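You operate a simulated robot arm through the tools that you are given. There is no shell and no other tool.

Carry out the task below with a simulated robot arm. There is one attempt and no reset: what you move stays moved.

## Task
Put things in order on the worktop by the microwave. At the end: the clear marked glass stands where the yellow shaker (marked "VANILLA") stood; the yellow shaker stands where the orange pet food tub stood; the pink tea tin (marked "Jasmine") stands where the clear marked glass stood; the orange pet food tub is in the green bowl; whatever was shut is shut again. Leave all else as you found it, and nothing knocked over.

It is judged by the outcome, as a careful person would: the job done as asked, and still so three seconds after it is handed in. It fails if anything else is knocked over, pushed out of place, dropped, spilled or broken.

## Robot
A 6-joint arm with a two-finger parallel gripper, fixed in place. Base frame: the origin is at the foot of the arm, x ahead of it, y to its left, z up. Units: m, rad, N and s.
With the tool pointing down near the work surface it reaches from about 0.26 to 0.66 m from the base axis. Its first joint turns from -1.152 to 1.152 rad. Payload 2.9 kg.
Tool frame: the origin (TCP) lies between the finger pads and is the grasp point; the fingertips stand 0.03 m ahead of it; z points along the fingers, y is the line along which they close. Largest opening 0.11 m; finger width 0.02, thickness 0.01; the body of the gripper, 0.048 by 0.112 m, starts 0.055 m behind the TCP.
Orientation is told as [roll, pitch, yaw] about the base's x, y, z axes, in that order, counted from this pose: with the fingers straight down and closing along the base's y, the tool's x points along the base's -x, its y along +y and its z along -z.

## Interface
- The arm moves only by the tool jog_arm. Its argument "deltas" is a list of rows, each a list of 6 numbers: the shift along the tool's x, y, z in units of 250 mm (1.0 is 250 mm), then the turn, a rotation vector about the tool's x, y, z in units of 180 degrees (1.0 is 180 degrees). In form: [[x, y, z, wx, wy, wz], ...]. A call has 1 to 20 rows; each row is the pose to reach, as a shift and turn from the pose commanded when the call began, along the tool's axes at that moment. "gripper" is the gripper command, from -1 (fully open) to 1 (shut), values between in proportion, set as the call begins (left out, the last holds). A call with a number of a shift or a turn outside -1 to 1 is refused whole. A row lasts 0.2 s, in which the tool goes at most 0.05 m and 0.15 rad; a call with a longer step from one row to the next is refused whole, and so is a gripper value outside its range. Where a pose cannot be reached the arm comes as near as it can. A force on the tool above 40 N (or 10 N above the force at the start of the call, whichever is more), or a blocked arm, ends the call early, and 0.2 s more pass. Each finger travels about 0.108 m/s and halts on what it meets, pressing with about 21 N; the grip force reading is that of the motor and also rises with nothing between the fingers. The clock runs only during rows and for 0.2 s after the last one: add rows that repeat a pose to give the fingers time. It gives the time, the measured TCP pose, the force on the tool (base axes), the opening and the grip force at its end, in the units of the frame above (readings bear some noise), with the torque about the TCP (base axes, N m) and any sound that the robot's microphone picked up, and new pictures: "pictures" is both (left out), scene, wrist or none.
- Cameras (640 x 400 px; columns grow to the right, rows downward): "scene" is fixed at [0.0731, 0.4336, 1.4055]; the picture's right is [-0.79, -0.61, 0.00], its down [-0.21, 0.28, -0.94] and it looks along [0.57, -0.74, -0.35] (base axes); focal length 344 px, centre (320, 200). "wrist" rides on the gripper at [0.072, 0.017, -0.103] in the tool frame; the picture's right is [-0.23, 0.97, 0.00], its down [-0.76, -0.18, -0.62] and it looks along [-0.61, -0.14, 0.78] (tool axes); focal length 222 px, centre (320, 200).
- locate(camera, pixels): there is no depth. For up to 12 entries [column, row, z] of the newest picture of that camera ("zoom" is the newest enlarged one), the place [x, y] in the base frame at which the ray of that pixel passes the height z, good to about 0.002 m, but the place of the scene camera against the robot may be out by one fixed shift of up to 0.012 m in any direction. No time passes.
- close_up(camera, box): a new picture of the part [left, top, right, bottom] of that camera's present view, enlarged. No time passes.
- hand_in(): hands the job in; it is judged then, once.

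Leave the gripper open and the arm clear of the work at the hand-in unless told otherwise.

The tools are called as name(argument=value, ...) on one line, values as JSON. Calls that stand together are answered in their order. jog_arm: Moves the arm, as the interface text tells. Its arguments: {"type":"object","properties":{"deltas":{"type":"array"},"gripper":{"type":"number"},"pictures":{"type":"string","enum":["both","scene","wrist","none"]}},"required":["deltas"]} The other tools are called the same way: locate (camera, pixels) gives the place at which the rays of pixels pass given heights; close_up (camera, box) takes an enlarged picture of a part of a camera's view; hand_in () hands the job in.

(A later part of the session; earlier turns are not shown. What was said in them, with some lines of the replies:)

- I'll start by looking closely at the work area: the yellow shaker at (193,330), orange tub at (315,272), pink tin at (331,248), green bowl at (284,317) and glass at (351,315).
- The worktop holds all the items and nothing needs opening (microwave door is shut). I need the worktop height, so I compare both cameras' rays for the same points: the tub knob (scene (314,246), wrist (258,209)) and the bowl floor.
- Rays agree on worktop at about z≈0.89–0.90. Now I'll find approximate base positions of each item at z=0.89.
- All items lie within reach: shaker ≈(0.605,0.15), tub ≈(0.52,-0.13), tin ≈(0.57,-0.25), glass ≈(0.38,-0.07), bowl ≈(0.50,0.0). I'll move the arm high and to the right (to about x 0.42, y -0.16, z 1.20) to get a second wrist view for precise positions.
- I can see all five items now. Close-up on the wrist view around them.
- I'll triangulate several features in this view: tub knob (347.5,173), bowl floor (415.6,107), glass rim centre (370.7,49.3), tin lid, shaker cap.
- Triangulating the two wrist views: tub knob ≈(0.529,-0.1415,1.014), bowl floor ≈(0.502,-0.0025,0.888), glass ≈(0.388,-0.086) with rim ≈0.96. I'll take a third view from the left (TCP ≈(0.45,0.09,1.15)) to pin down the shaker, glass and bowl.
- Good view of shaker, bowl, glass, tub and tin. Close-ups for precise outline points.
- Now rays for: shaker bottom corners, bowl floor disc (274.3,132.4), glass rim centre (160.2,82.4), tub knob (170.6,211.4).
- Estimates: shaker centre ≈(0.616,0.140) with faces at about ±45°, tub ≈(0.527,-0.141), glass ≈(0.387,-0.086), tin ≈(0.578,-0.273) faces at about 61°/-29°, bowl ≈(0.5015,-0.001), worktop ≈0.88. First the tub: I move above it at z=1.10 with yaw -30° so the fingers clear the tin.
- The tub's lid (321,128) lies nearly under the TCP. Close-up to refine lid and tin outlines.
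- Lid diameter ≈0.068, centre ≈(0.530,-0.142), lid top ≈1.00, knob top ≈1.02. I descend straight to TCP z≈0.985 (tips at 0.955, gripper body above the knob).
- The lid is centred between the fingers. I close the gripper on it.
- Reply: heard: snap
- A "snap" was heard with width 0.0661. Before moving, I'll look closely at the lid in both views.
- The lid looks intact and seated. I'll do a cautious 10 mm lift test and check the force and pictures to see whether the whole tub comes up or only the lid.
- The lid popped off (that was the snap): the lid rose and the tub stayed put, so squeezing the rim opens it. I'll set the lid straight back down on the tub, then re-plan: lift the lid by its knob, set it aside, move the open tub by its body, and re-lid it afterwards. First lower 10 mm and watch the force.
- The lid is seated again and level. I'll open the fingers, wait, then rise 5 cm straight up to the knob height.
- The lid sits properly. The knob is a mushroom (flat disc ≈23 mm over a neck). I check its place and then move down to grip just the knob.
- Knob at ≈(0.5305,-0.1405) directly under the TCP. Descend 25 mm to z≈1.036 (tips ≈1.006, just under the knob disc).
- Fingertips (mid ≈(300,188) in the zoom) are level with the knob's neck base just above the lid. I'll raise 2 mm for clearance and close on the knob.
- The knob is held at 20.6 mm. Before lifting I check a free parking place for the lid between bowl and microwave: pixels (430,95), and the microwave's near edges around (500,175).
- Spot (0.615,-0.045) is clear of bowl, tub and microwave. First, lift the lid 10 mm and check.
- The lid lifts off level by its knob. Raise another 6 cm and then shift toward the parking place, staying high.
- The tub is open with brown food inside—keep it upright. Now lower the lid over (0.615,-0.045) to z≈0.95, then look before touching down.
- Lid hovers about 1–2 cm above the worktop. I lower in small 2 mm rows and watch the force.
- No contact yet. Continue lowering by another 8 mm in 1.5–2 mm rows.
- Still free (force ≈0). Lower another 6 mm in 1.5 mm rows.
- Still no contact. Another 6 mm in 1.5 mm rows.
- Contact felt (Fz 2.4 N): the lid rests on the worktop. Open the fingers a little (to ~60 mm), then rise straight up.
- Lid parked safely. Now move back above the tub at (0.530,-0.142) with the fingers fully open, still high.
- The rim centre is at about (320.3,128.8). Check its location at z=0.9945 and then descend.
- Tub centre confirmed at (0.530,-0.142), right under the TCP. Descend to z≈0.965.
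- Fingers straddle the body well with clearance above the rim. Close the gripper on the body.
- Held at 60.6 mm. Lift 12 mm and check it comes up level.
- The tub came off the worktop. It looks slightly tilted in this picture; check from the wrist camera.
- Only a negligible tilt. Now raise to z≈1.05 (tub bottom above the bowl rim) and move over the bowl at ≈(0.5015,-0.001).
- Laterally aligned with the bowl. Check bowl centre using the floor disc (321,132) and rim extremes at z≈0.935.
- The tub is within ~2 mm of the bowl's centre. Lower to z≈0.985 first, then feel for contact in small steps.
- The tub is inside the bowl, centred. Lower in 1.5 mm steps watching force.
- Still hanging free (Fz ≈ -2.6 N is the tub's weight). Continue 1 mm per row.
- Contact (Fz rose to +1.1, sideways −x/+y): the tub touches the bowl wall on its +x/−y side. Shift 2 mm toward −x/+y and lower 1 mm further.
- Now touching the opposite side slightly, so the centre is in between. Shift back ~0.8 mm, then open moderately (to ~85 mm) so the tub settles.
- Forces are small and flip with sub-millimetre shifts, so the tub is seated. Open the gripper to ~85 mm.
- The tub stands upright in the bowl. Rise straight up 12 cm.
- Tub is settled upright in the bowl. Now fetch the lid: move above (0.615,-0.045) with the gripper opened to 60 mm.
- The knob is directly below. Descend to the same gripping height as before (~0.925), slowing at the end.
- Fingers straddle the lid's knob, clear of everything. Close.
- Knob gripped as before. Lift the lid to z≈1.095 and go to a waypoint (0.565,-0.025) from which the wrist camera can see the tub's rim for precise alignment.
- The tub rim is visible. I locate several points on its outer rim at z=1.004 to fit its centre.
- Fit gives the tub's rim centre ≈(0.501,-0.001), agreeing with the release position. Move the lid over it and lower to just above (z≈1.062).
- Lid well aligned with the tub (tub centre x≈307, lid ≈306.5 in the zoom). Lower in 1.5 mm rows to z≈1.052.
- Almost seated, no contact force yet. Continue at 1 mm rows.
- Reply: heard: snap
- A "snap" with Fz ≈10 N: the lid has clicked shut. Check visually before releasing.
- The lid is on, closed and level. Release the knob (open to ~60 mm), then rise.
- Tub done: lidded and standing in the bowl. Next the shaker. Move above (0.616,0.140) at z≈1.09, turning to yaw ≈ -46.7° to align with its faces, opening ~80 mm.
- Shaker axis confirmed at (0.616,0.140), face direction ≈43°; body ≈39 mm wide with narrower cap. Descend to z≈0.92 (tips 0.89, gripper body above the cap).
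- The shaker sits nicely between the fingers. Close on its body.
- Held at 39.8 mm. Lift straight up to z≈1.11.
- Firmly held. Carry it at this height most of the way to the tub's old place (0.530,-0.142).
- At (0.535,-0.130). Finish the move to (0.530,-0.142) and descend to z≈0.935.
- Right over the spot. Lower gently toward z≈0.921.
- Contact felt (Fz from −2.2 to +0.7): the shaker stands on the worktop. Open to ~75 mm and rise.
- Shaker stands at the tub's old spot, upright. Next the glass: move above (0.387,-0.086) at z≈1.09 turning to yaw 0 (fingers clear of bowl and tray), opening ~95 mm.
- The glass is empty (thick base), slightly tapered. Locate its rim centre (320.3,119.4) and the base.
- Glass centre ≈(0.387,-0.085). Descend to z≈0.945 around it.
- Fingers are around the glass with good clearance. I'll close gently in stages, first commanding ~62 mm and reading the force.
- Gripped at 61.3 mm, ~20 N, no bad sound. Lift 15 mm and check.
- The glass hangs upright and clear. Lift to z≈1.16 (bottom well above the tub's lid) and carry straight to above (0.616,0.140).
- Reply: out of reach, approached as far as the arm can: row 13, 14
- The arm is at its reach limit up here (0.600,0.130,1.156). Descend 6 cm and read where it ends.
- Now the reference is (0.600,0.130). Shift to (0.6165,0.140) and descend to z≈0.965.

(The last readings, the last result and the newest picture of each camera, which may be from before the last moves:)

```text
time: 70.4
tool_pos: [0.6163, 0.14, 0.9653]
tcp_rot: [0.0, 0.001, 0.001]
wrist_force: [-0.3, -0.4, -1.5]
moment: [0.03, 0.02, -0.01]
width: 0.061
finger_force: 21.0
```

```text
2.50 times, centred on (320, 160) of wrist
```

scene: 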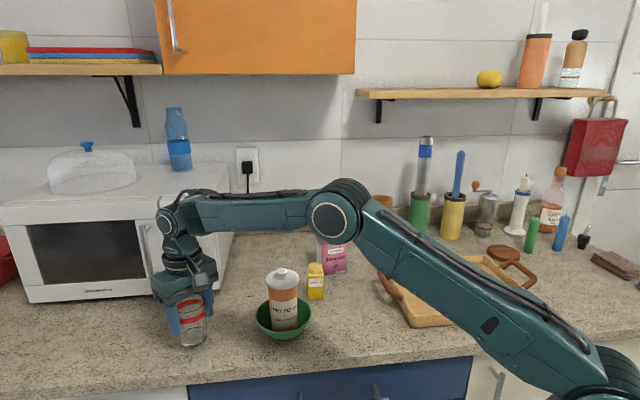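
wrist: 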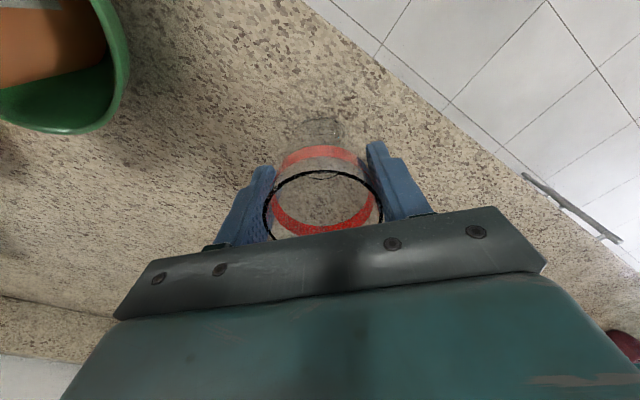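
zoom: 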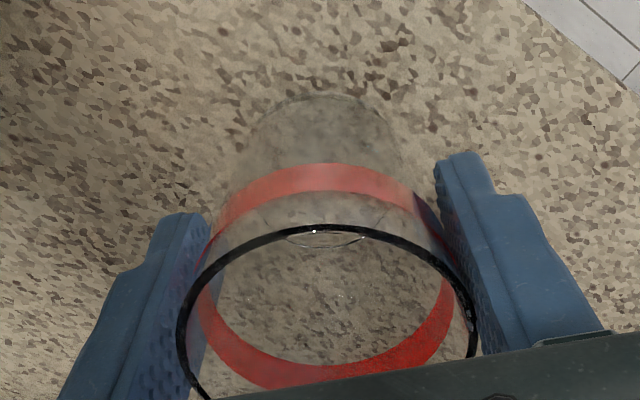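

Right over the shaker's old spot. Lower gently by 16 mm.

jog_arm(deltas=[[0, 0, 0.016, 0, 0, 0], [0, 0, 0.032, 0, 0, 0], [0, 0, 0.048, 0, 0, 0], [0, 0, 0.06, 0, 0, 0], [0, 0, 0.068, 0, 0, 0]], pictures="none")

```text
time: 71.6
tool_pos: [0.6164, 0.1398, 0.9485]
tcp_rot: [-0.001, 0.001, 0.0]
wrist_force: [0.4, -0.5, -1.3]
moment: [-0.01, -0.01, -0.03]
width: 0.0612
finger_force: 21.2
```

jog_arm(deltas=[[0, 0, 0.004, 0, 0, 0], [0, 0, 0.008, 0, 0, 0], [0, 0, 0.012, 0, 0, 0]], pictures="none")

```text
time: 72.4
tool_pos: [0.6155, 0.1399, 0.9456]
tcp_rot: [0.001, 0.0, 0.0]
wrist_force: [0.9, 0.0, -1.6]
moment: [0.0, 0.05, 0.03]
width: 0.0612
finger_force: 20.8
```

Not yet touching. Lower in 0.75 mm rows.

jog_arm(deltas=[[0, 0, 0.003, 0, 0, 0], [0, 0, 0.006, 0, 0, 0], [0, 0, 0.008, 0, 0, 0]], pictures="none")

```text
time: 73.2
tool_pos: [0.6158, 0.1394, 0.9446]
tcp_rot: [-0.002, -0.001, 0.001]
wrist_force: [-3.8, -1.2, 7.0]
moment: [0.14, 0.16, 0.08]
width: 0.0614
finger_force: 21.0
```

Contact (Fz 7 N). Ease up 0.5 mm, then open to ~95 mm and rise.

jog_arm(deltas=[[0, 0, -0.003, 0, 0, 0], [0, 0, -0.003, 0, 0, 0]], pictures="none")

jog_arm(deltas=[[0, 0, 0, 0, 0, 0], [0, 0, 0, 0, 0, 0], [0, 0, 0, 0, 0, 0], [0, 0, -0.06, 0, 0, 0], [0, 0, -0.2, 0, 0, 0], [0, 0, -0.36, 0, 0, 0], [0, 0, -0.5, 0, 0, 0], [0, 0, -0.58, 0, 0, 0], [0, 0, -0.58, 0, 0, 0]], gripper=-0.73)

close_up(camera="scene", box=[150, 240, 350, 370])

close_up(camera="wrist", box=[240, 40, 400, 160])

```text
time: 73.8
tool_pos: [0.6166, 0.14, 0.9444]
tcp_rot: [0.0, 0.0, 0.001]
wrist_force: [-3.0, -2.1, 6.9]
moment: [0.07, 0.11, 0.05]
width: 0.0611
finger_force: 21.0
```

```text
time: 75.8
tool_pos: [0.616, 0.1412, 1.0908]
tcp_rot: [0.0, 0.0, 0.001]
wrist_force: [0.1, 0.1, 0.5]
moment: [0.02, -0.01, 0.0]
width: 0.0953
finger_force: 0.0
```

scene: 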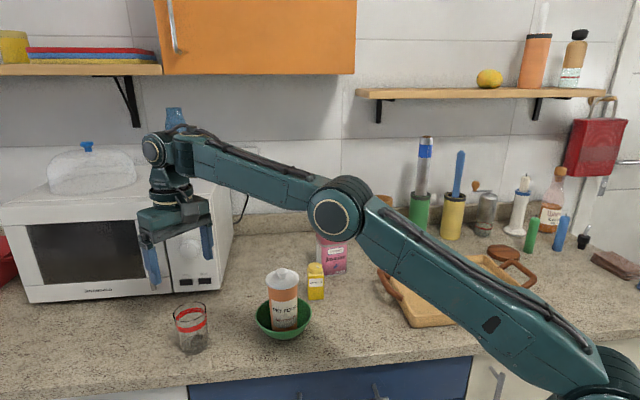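
wrist: 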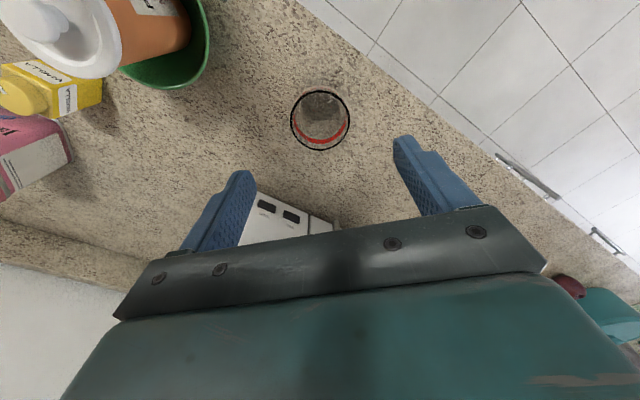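

```text
3.08 times, centred on (250, 305) of scene
```

zoom: 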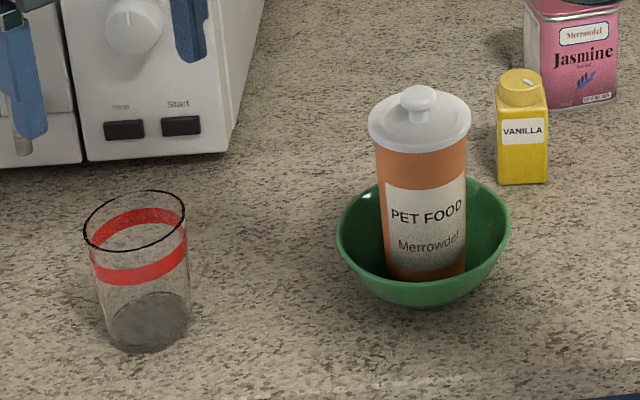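

```text
3.33 times, centred on (320, 100) of wrist
```

zoom: 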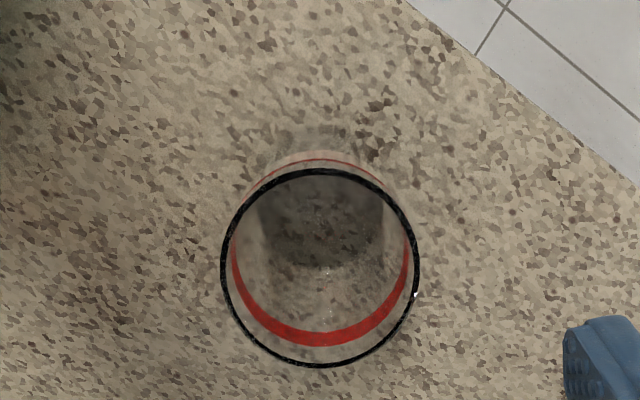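

Glass stands upright at the shaker's old spot. Now the tea tin. Since lids pop when squeezed, I want a careful look first. Move toward it in two legs; first to about (0.59,-0.08,1.08), turning to yaw -29°.

jog_arm(deltas=[[0.0173, -0.1467, 0.007, 0, 0, 0.0268], [0.0347, -0.2933, 0.013, 0, 0, 0.0537], [0.052, -0.44, 0.02, 0, 0, 0.0805], [0.0693, -0.5867, 0.027, 0, 0, 0.1073], [0.0867, -0.7333, 0.033, 0, 0, 0.1342], [0.104, -0.88, 0.04, 0, 0, 0.161], [0.104, -0.88, 0.04, 0, 0, 0.161]], gripper=-1)

```text
time: 77.4
tool_pos: [0.5886, -0.0797, 1.0805]
tcp_rot: [-0.001, -0.001, -0.508]
wrist_force: [-0.4, -0.4, -0.3]
moment: [-0.02, 0.01, -0.04]
width: 0.11
finger_force: 0.1
```

scene: 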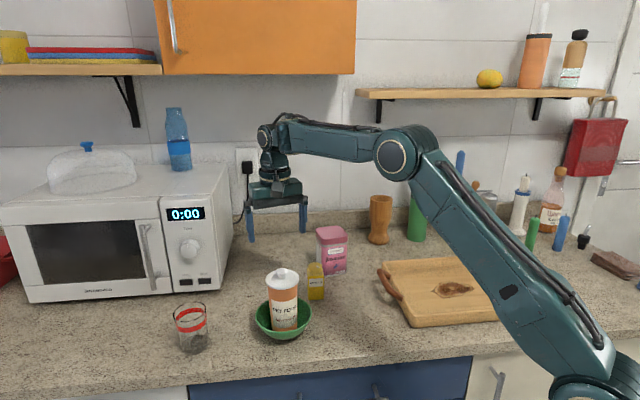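
wrist: 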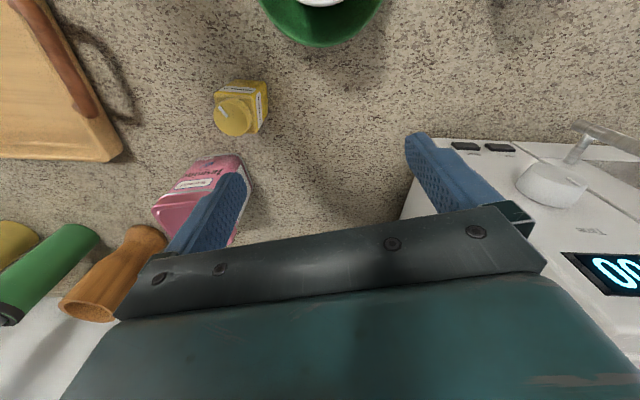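

The scene camera now sees the tin clearly; close-up on its lid and body.

close_up(camera="scene", box=[308, 218, 356, 282])

close_up(camera="wrist", box=[140, 130, 268, 250])

```text
6.25 times, centred on (332, 250) of scene
```

zoom: 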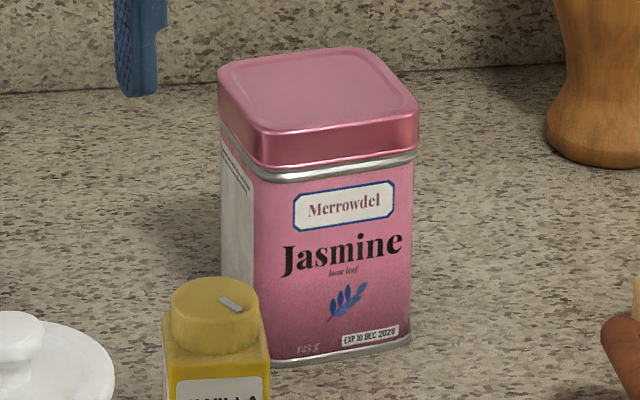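

```text
3.33 times, centred on (204, 190) of wrist
```

zoom: 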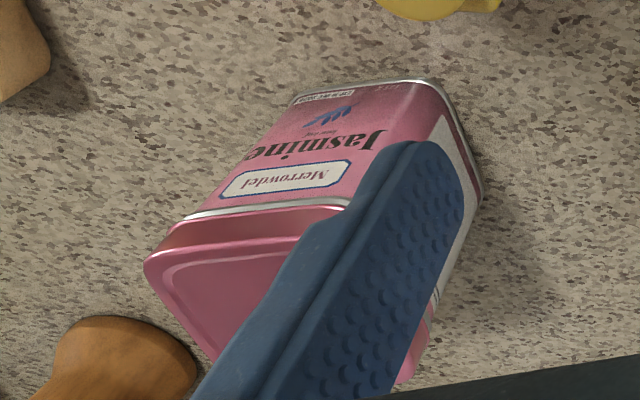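

The tin has a shallow lid (~17 mm) with a slight overhang. Hover over the tin at z≈1.07 to measure its exact position and orientation.

jog_arm(deltas=[[-0.0665, -0.1397, 0.008, 0, 0, 0], [-0.133, -0.2794, 0.016, 0, 0, 0], [-0.1994, -0.419, 0.024, 0, 0, 0], [-0.2659, -0.5587, 0.032, 0, 0, 0], [-0.3324, -0.6984, 0.04, 0, 0, 0], [-0.3324, -0.6984, 0.04, 0, 0, 0]])

close_up(camera="wrist", box=[240, 60, 400, 200])

```text
time: 78.8
tool_pos: [0.5762, -0.2731, 1.0709]
tcp_rot: [-0.001, -0.001, -0.506]
wrist_force: [-0.5, -0.4, 0.4]
moment: [0.01, 0.01, -0.05]
width: 0.11
finger_force: 0.0
```

scene: 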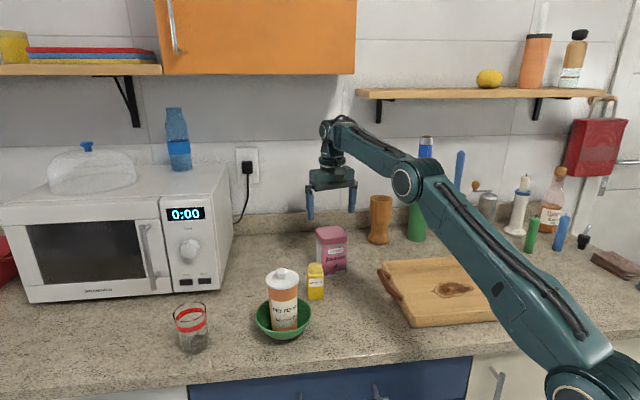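
wrist: 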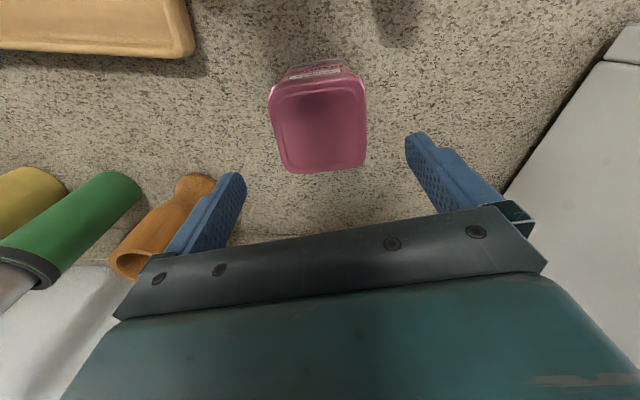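

```text
2.86 times, centred on (320, 130) of wrist
```

zoom: 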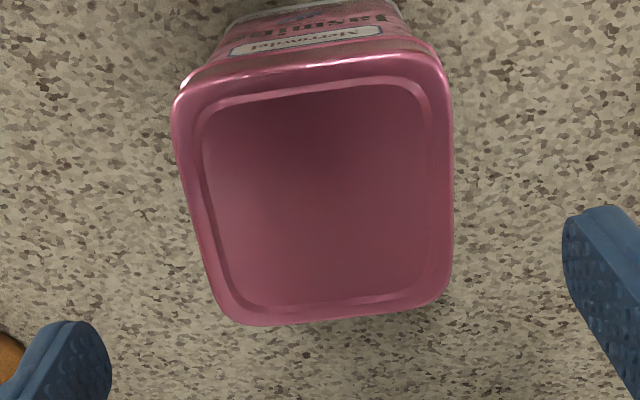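

locate(camera="wrist", pixels=[[268.2, 105.5, 0.982], [282.2, 165, 0.982], [366.55, 91.5, 0.982], [366.9, 154.5, 0.982], [278, 88, 0.982], [353.25, 78.2, 0.982], [293.75, 174.45, 0.982], [358.5, 167.8, 0.982]])

locate(camera="wrist", pixels=[[190, 50, 0.93], [195, 20, 0.93], [400, 40, 0.88], [322, 125, 0.985]])

```text
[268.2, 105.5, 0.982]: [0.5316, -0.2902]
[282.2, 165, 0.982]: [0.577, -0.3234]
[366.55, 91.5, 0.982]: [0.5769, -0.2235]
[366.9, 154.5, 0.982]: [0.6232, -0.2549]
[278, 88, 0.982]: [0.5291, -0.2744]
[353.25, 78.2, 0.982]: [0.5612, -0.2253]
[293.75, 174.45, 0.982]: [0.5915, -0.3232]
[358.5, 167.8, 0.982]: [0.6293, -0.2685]
```

```text
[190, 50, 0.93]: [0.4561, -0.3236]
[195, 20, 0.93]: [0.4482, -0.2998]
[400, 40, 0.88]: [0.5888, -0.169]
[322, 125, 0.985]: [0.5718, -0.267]
```

Lid fit: centre (0.577,-0.273), about 80 mm square, side direction −34.5°. I'll turn another −5.5° to yaw −34.5°, and descend so the fingertips reach only the lid (TCP ≈1.005, tips ≈0.975).

jog_arm(deltas=[[0.0035, -0.002, 0, 0, 0, 0.0306], [0.0035, -0.002, 0.1, 0, 0, 0.0306], [0.0035, -0.002, 0.2, 0, 0, 0.0306], [0.0035, -0.002, 0.26, 0, 0, 0.0306], [0.0035, -0.002, 0.26, 0, 0, 0.0306]])

close_up(camera="scene", box=[290, 190, 370, 282])

close_up(camera="wrist", box=[220, 70, 420, 230])

```text
time: 80.0
tool_pos: [0.5764, -0.2721, 1.0042]
tcp_rot: [0.0, 0.0, -0.601]
wrist_force: [-0.4, 0.3, -0.4]
moment: [-0.01, -0.01, -0.04]
width: 0.1101
finger_force: 0.0
```

scene: 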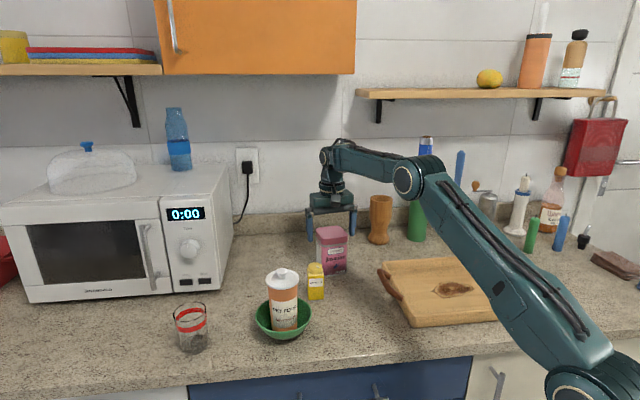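
wrist: 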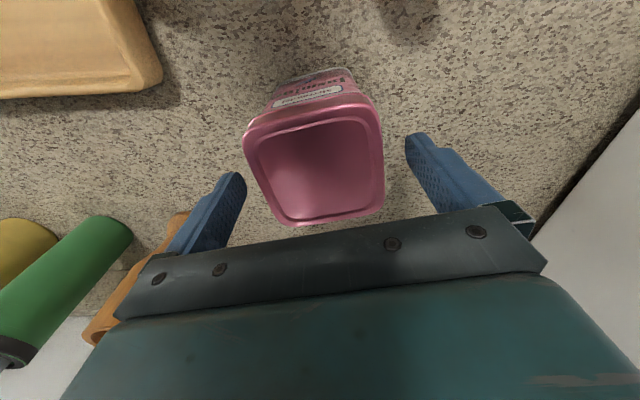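

```text
4.35 times, centred on (330, 236) of scene
```

zoom: 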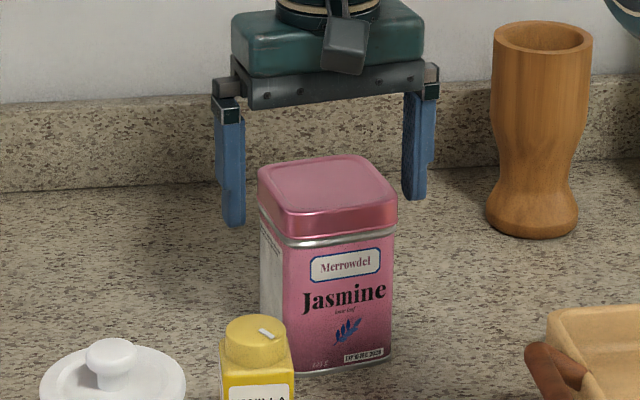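

```text
2.50 times, centred on (320, 150) of wrist
```

zoom: 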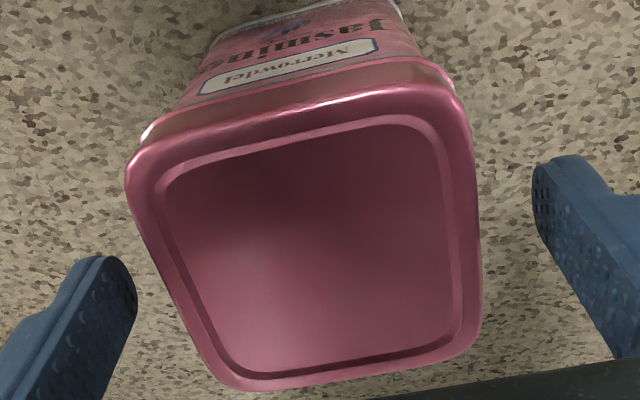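

Fingertips are about at the lid's lower edge. Raise 3 mm so only the lid is touched, then close on the lid and listen.

jog_arm(deltas=[[0, 0, -0.012, 0, 0, 0], [0, 0, -0.012, 0, 0, 0], [0, 0, -0.012, 0, 0, 0], [0, 0, -0.012, 0, 0, 0], [0, 0, -0.012, 0, 0, 0]], gripper=1)

close_up(camera="scene", box=[290, 190, 370, 282])

close_up(camera="wrist", box=[220, 70, 420, 230])

```text
time: 81.2
tool_pos: [0.5763, -0.2735, 1.0069]
tcp_rot: [0.0, 0.0, -0.602]
wrist_force: [-0.4, -0.6, -1.8]
moment: [-0.03, 0.01, 0.05]
width: 0.08
finger_force: 21.0
```

scene: 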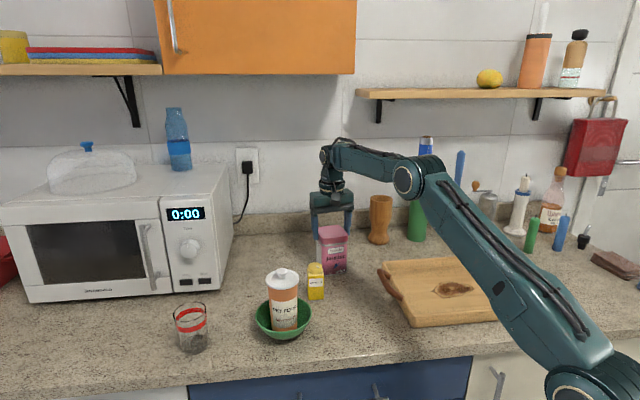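
wrist: 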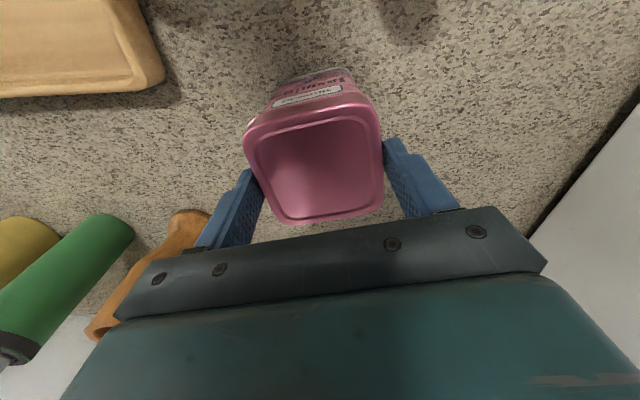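

```text
4.35 times, centred on (330, 236) of scene
```

zoom: 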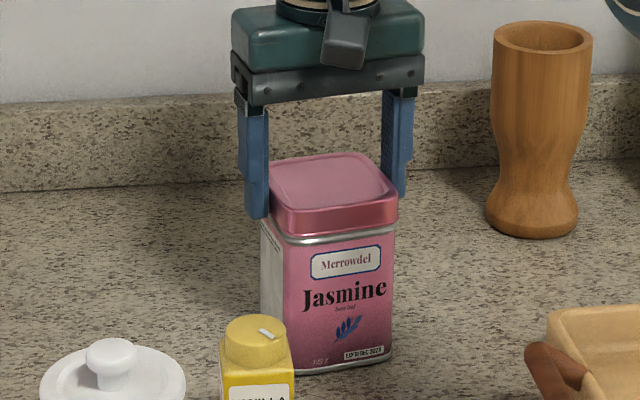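

```text
2.50 times, centred on (320, 150) of wrist
```

zoom: 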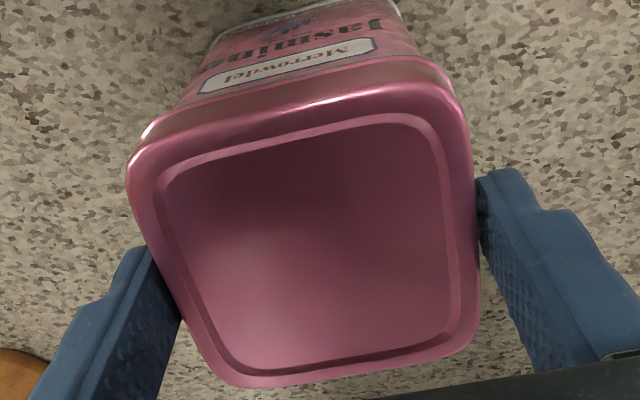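

Gripped at 80 mm without any snap. Now a small, slow lift (6 mm) to see whether the lid or the whole tin comes up.

jog_arm(deltas=[[0, 0, -0.006, 0, 0, 0], [0, 0, -0.012, 0, 0, 0], [0, 0, -0.018, 0, 0, 0], [0, 0, -0.024, 0, 0, 0], [0, 0, -0.024, 0, 0, 0]], pictures="none")

close_up(camera="scene", box=[290, 190, 370, 282])

```text
time: 82.4
tool_pos: [0.5763, -0.272, 1.0138]
tcp_rot: [-0.002, 0.0, -0.604]
wrist_force: [-0.8, 0.0, -3.1]
moment: [0.01, 0.02, 0.0]
width: 0.0804
finger_force: 21.0
```

```text
4.35 times, centred on (330, 236) of scene
```

zoom: 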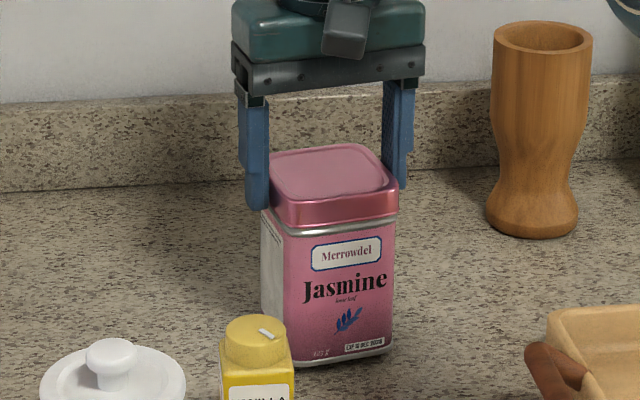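

The whole tin came up with its lid firmly on (3.1 N, no gap, no snap). So it can be carried by the lid; I'll move gently. First lift to 20 mm and draw it 5 cm toward the robot (clear of the shaker), checking again.

jog_arm(deltas=[[0, 0, -0.028, 0, 0, 0], [0, 0, -0.056, 0, 0, 0], [0.05, 0, -0.056, 0, 0, 0], [0.1, 0, -0.056, 0, 0, 0], [0.15, 0, -0.056, 0, 0, 0], [0.2, 0, -0.056, 0, 0, 0], [0.2, 0, -0.056, 0, 0, 0]])

close_up(camera="scene", box=[270, 200, 410, 310])

close_up(camera="wrist", box=[220, 70, 420, 230])

```text
time: 84.0
tool_pos: [0.5357, -0.2435, 1.0265]
tcp_rot: [0.002, 0.0, -0.601]
wrist_force: [0.6, -0.1, -2.5]
moment: [0.02, -0.02, -0.03]
width: 0.0806
finger_force: 21.0
```

scene: 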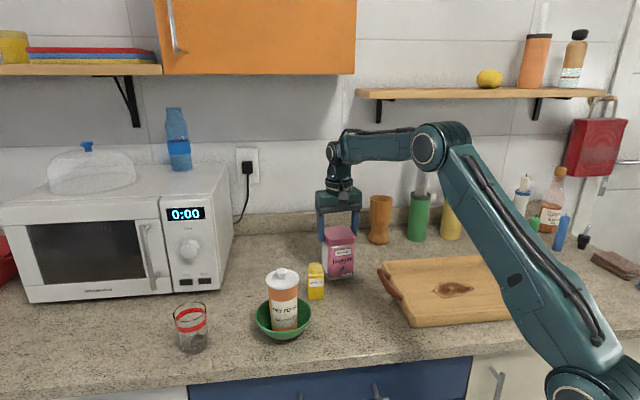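
wrist: 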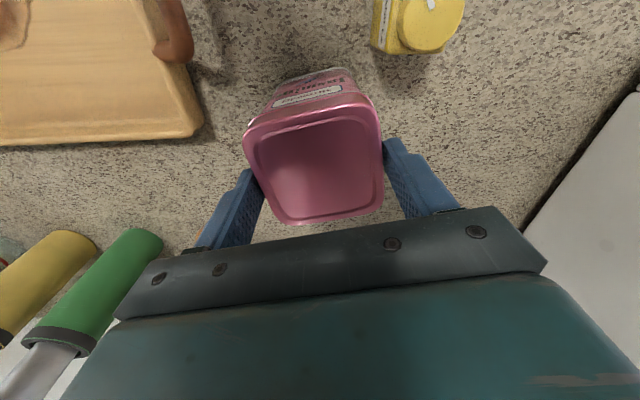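

```text
3.64 times, centred on (340, 255) of scene
```

zoom: 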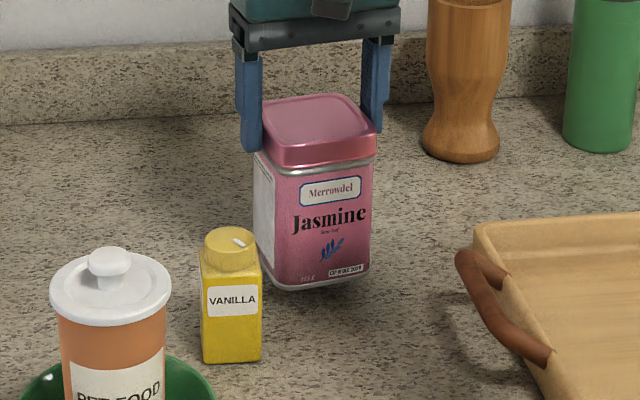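

```text
2.50 times, centred on (320, 150) of wrist
```

zoom: 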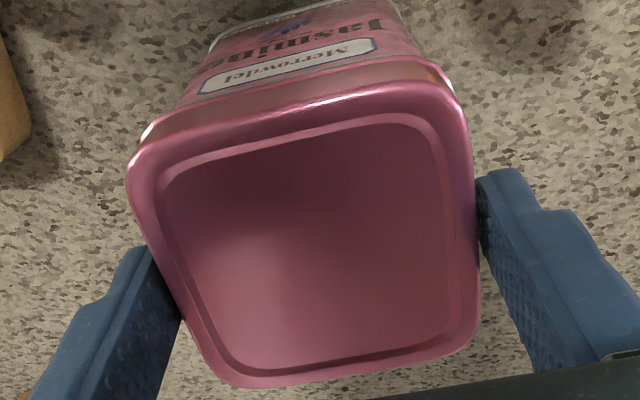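

Stable. Raise 8.5 cm gently, then carry at moderate speed to above the glass's old place (0.387,-0.0855).

jog_arm(deltas=[[0, 0, -0.08, 0, 0, 0], [0, 0, -0.17, 0, 0, 0], [0, 0, -0.26, 0, 0, 0], [0, 0, -0.34, 0, 0, 0], [0.1064, 0.0235, -0.34, 0, 0, 0], [0.2127, 0.047, -0.34, 0, 0, 0], [0.3191, 0.0705, -0.34, 0, 0, 0], [0.4254, 0.094, -0.34, 0, 0, 0], [0.5318, 0.1175, -0.34, 0, 0, 0], [0.6381, 0.141, -0.34, 0, 0, 0], [0.7445, 0.1645, -0.34, 0, 0, 0], [0.8508, 0.188, -0.34, 0, 0, 0], [0.8508, 0.188, -0.34, 0, 0, 0]])

close_up(camera="scene", box=[280, 200, 420, 350])

```text
time: 86.8
tool_pos: [0.3872, -0.0844, 1.1135]
tcp_rot: [0.0, 0.0, -0.604]
wrist_force: [-0.1, -0.4, -1.9]
moment: [0.01, -0.03, -0.02]
width: 0.0806
finger_force: 20.4
```

scene: 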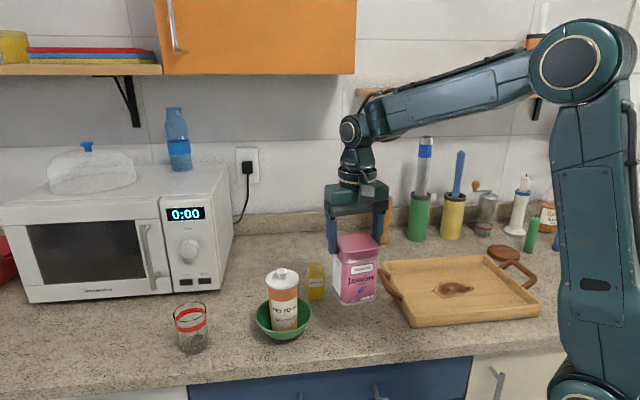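
wrist: 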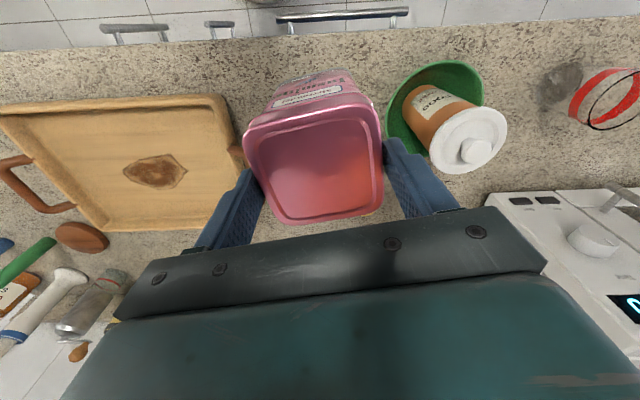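

```text
2.67 times, centred on (350, 275) of scene
```

zoom: 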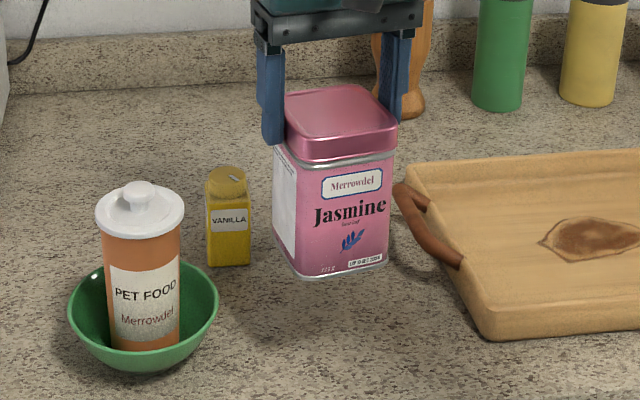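

Directly above the glass's old place; surroundings are clear. Lower 9.5 cm in steady steps.

jog_arm(deltas=[[0, 0, 0.09, 0, 0, 0], [0, 0, 0.18, 0, 0, 0], [0, 0, 0.27, 0, 0, 0], [0, 0, 0.34, 0, 0, 0], [0, 0, 0.38, 0, 0, 0], [0, 0, 0.38, 0, 0, 0]])

close_up(camera="scene", box=[280, 220, 420, 350])

```text
time: 88.2
tool_pos: [0.3871, -0.0837, 1.016]
tcp_rot: [-0.001, 0.0, -0.603]
wrist_force: [-0.3, 0.0, -2.2]
moment: [-0.01, 0.0, 0.0]
width: 0.0803
finger_force: 21.1
```

scene: 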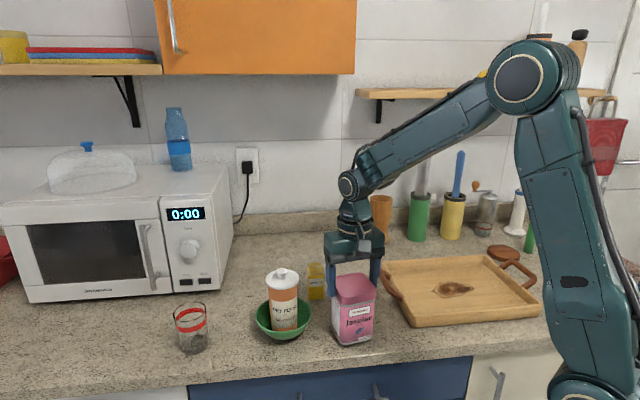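
wrist: 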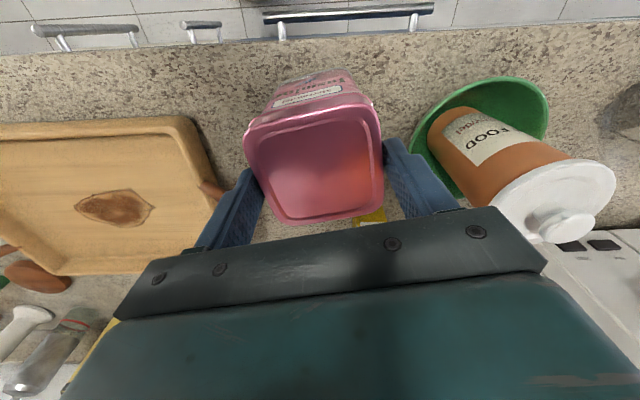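

```text
3.08 times, centred on (350, 285) of scene
```

zoom: 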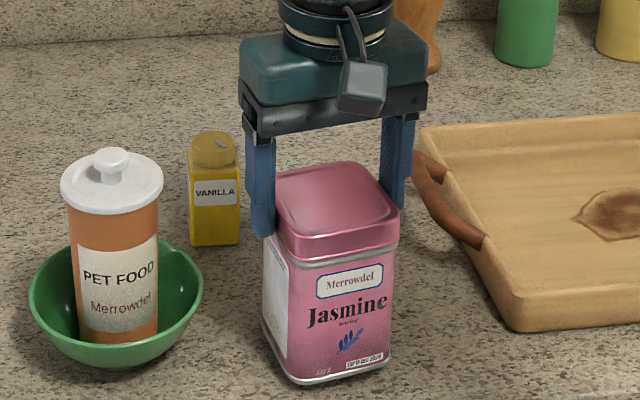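

Hovering ~1 cm above the worktop. Lower in small steps.

jog_arm(deltas=[[0, 0, 0.008, 0, 0, 0], [0, 0, 0.016, 0, 0, 0], [0, 0, 0.024, 0, 0, 0], [0, 0, 0.032, 0, 0, 0]], pictures="none")

```text
time: 89.2
tool_pos: [0.3863, -0.085, 1.0101]
tcp_rot: [0.0, -0.001, -0.602]
wrist_force: [0.8, 0.0, -2.4]
moment: [-0.01, 0.01, 0.0]
width: 0.0805
finger_force: 21.0
```

jog_arm(deltas=[[0, 0, 0.003, 0, 0, 0], [0, 0, 0.006, 0, 0, 0], [0, 0, 0.008, 0, 0, 0]], pictures="none")

```text
time: 90.0
tool_pos: [0.387, -0.0842, 1.0074]
tcp_rot: [-0.001, 0.001, -0.602]
wrist_force: [0.7, 0.2, -1.8]
moment: [-0.03, 0.04, 0.04]
width: 0.0804
finger_force: 21.0
```

Nearly there, still carrying the weight. Another 1 mm in fine rows.

jog_arm(deltas=[[0, 0, 0.002, 0, 0, 0], [0, 0, 0.004, 0, 0, 0], [0, 0, 0.004, 0, 0, 0]], pictures="none")

```text
time: 90.8
tool_pos: [0.3872, -0.0853, 1.0063]
tcp_rot: [-0.001, 0.0, -0.601]
wrist_force: [-0.3, 0.8, -3.1]
moment: [0.0, 0.01, 0.03]
width: 0.0806
finger_force: 21.2
```

jog_arm(deltas=[[0, 0, 0.003, 0, 0, 0], [0, 0, 0.006, 0, 0, 0], [0, 0, 0.006, 0, 0, 0]], pictures="none")

close_up(camera="scene", box=[310, 260, 400, 350])

```text
time: 91.6
tool_pos: [0.3876, -0.0852, 1.0065]
tcp_rot: [0.001, -0.002, -0.603]
wrist_force: [-4.4, 1.6, 15.1]
moment: [0.07, 0.38, -0.02]
width: 0.0805
finger_force: 21.0
```

```text
4.44 times, centred on (355, 305) of scene
```

zoom: 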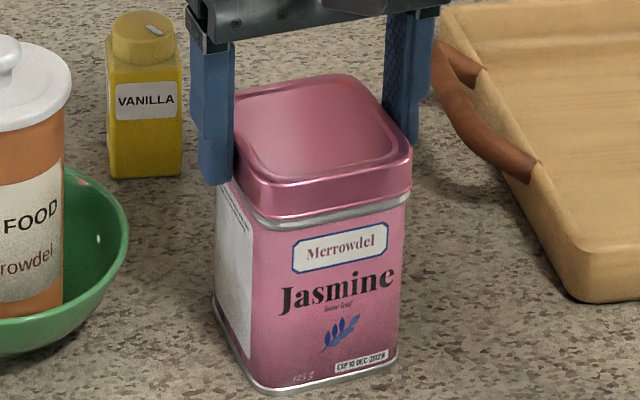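

Firm contact now (15 N). Ease up 1 mm to unload, then open.

jog_arm(deltas=[[0, 0, -0.004, 0, 0, 0], [0, 0, -0.004, 0, 0, 0]], pictures="none")

```text
time: 92.2
tool_pos: [0.3873, -0.0861, 1.0056]
tcp_rot: [0.0, 0.001, -0.602]
wrist_force: [0.9, 2.3, 4.5]
moment: [0.05, -0.1, 0.01]
width: 0.0803
finger_force: 20.8
```

Load is down to 4.5 N. Open to ~100 mm, wait, then rise straight up.

jog_arm(deltas=[[0, 0, 0, 0, 0, 0], [0, 0, 0, 0, 0, 0], [0, 0, 0, 0, 0, 0], [0, 0, -0.04, 0, 0, 0], [0, 0, -0.14, 0, 0, 0], [0, 0, -0.3, 0, 0, 0], [0, 0, -0.46, 0, 0, 0], [0, 0, -0.6, 0, 0, 0], [0, 0, -0.6, 0, 0, 0]], gripper=-0.85)

close_up(camera="scene", box=[160, 220, 420, 370])

close_up(camera="wrist", box=[220, 30, 420, 180])

```text
time: 94.2
tool_pos: [0.3876, -0.0843, 1.1568]
tcp_rot: [0.0, 0.0, -0.599]
wrist_force: [0.7, -0.4, -0.6]
moment: [-0.01, -0.01, 0.02]
width: 0.1018
finger_force: 0.1
```

scene: 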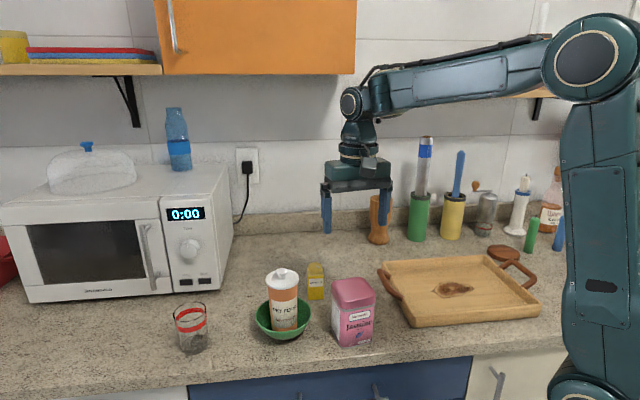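
wrist: 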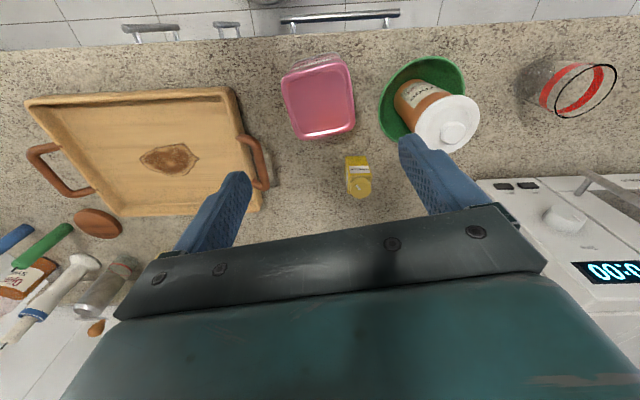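

```text
2.46 times, centred on (290, 295) of scene
```

zoom: 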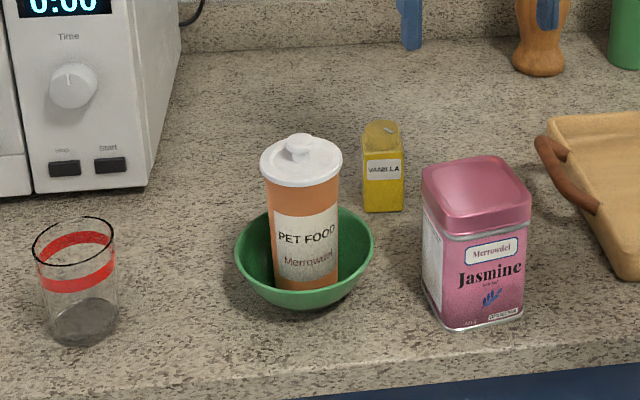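

```text
2.67 times, centred on (320, 105) of wrist
```

zoom: 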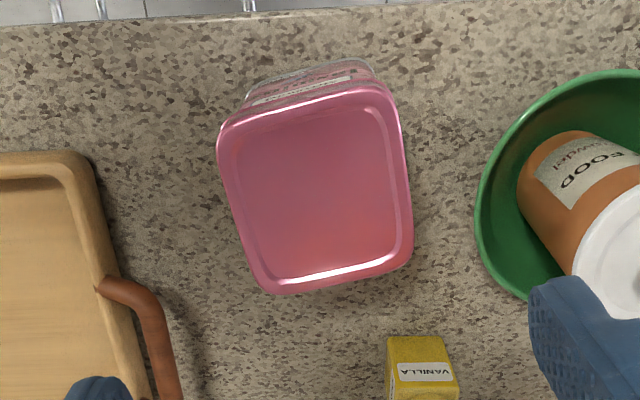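

Everything is in place. Verify the tin's location (lid centre ≈(318,101)), then retreat to a clear pose.

locate(camera="wrist", pixels=[[318.1, 101.25, 0.989], [281.7, 86.25, 0.985], [298.2, 136.9, 0.985], [349.25, 69.4, 0.985], [354.9, 125.6, 0.985]])

jog_arm(deltas=[[0.0, 0.0, -0.1, 0, 0, -0.032], [0.05, 0.1, -0.2, 0, 0, -0.064], [0.1, 0.2, -0.3, 0, 0, -0.096], [0.15, 0.3, -0.3, 0, 0, -0.128], [0.2, 0.4, -0.3, 0, 0, -0.16], [0.2, 0.4, -0.3, 0, 0, -0.192], [0.2, 0.4, -0.3, 0, 0, -0.192]], gripper=-1)

```text
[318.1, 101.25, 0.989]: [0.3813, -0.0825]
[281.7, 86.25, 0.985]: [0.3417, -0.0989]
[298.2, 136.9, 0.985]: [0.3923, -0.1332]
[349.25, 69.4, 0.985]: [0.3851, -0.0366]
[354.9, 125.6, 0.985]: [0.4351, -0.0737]
```

```text
time: 95.8
tool_pos: [0.4012, 0.0268, 1.2315]
tcp_rot: [0.001, 0.0, 0.002]
wrist_force: [-0.2, 0.2, 0.3]
moment: [-0.01, -0.01, -0.01]
width: 0.1101
finger_force: 0.1
```

scene: 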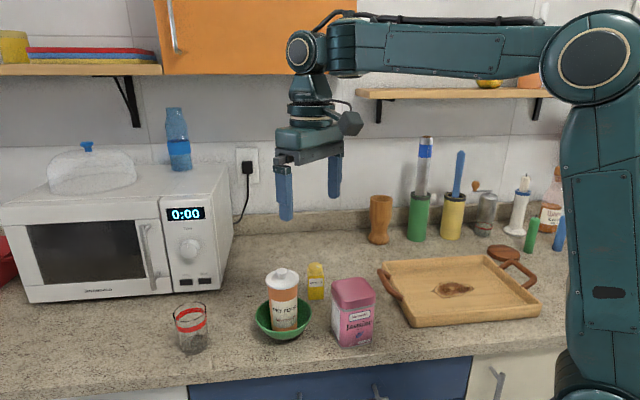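
wrist: 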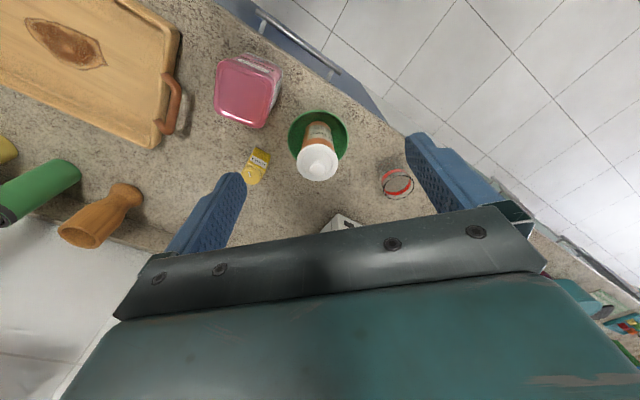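

The tin's four lid edges average to (0.389,-0.086): exactly the glass's old place. One final close-up of all items before handing in.

close_up(camera="scene", box=[160, 220, 420, 370])

close_up(camera="wrist", box=[200, 40, 440, 210])

```text
2.46 times, centred on (290, 295) of scene
```

zoom: 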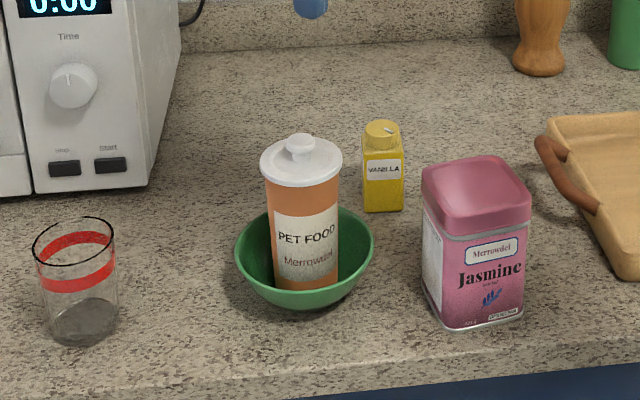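

```text
2.35 times, centred on (320, 125) of wrist
```

zoom: 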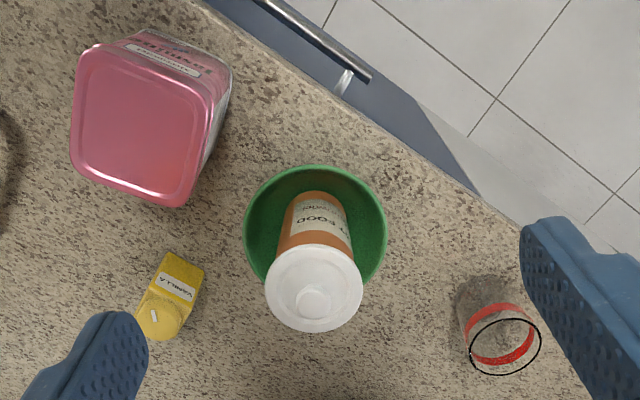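

Everything checks out in the final pictures:
- The glass stands where the shaker was.
- The shaker stands where the tub was.
- The tin stands where the glass was, with its lid on.
- The tub, with its lid snapped shut, is in the green bowl.

The arm is clear and the gripper is open, so I'm handing in.

hand_in()

```text
The job is handed in.
```

The worktop is arranged as you asked and the job is handed in. The result of the judging has not come back.

| Item | Where it is now |
|---|---|
| Clear marked glass | Standing where the yellow shaker stood |
| Yellow "VANILLA" shaker | Standing where the pet food tub stood |
| Pink "Jasmine" tin | Standing where the glass stood, lid on |
| Orange pet food tub | Upright in the green bowl, lid shut |

- **Tub lid:** It popped off when I first gripped the tub by its rim. I took the lid off by its knob and set it on the worktop. I moved the open tub by its body, then pressed the lid back on until it snapped. I saw no food spilled.
- **Tin:** I carried it by its lid, which stayed on throughout. Its final position measured within about 2 mm of the glass's old place.
- **Everything else:** Nothing was knocked over, and the bowl, tray and microwave look as they did at the start. I did not open the microwave. The arm is clear of the work with the gripper open.
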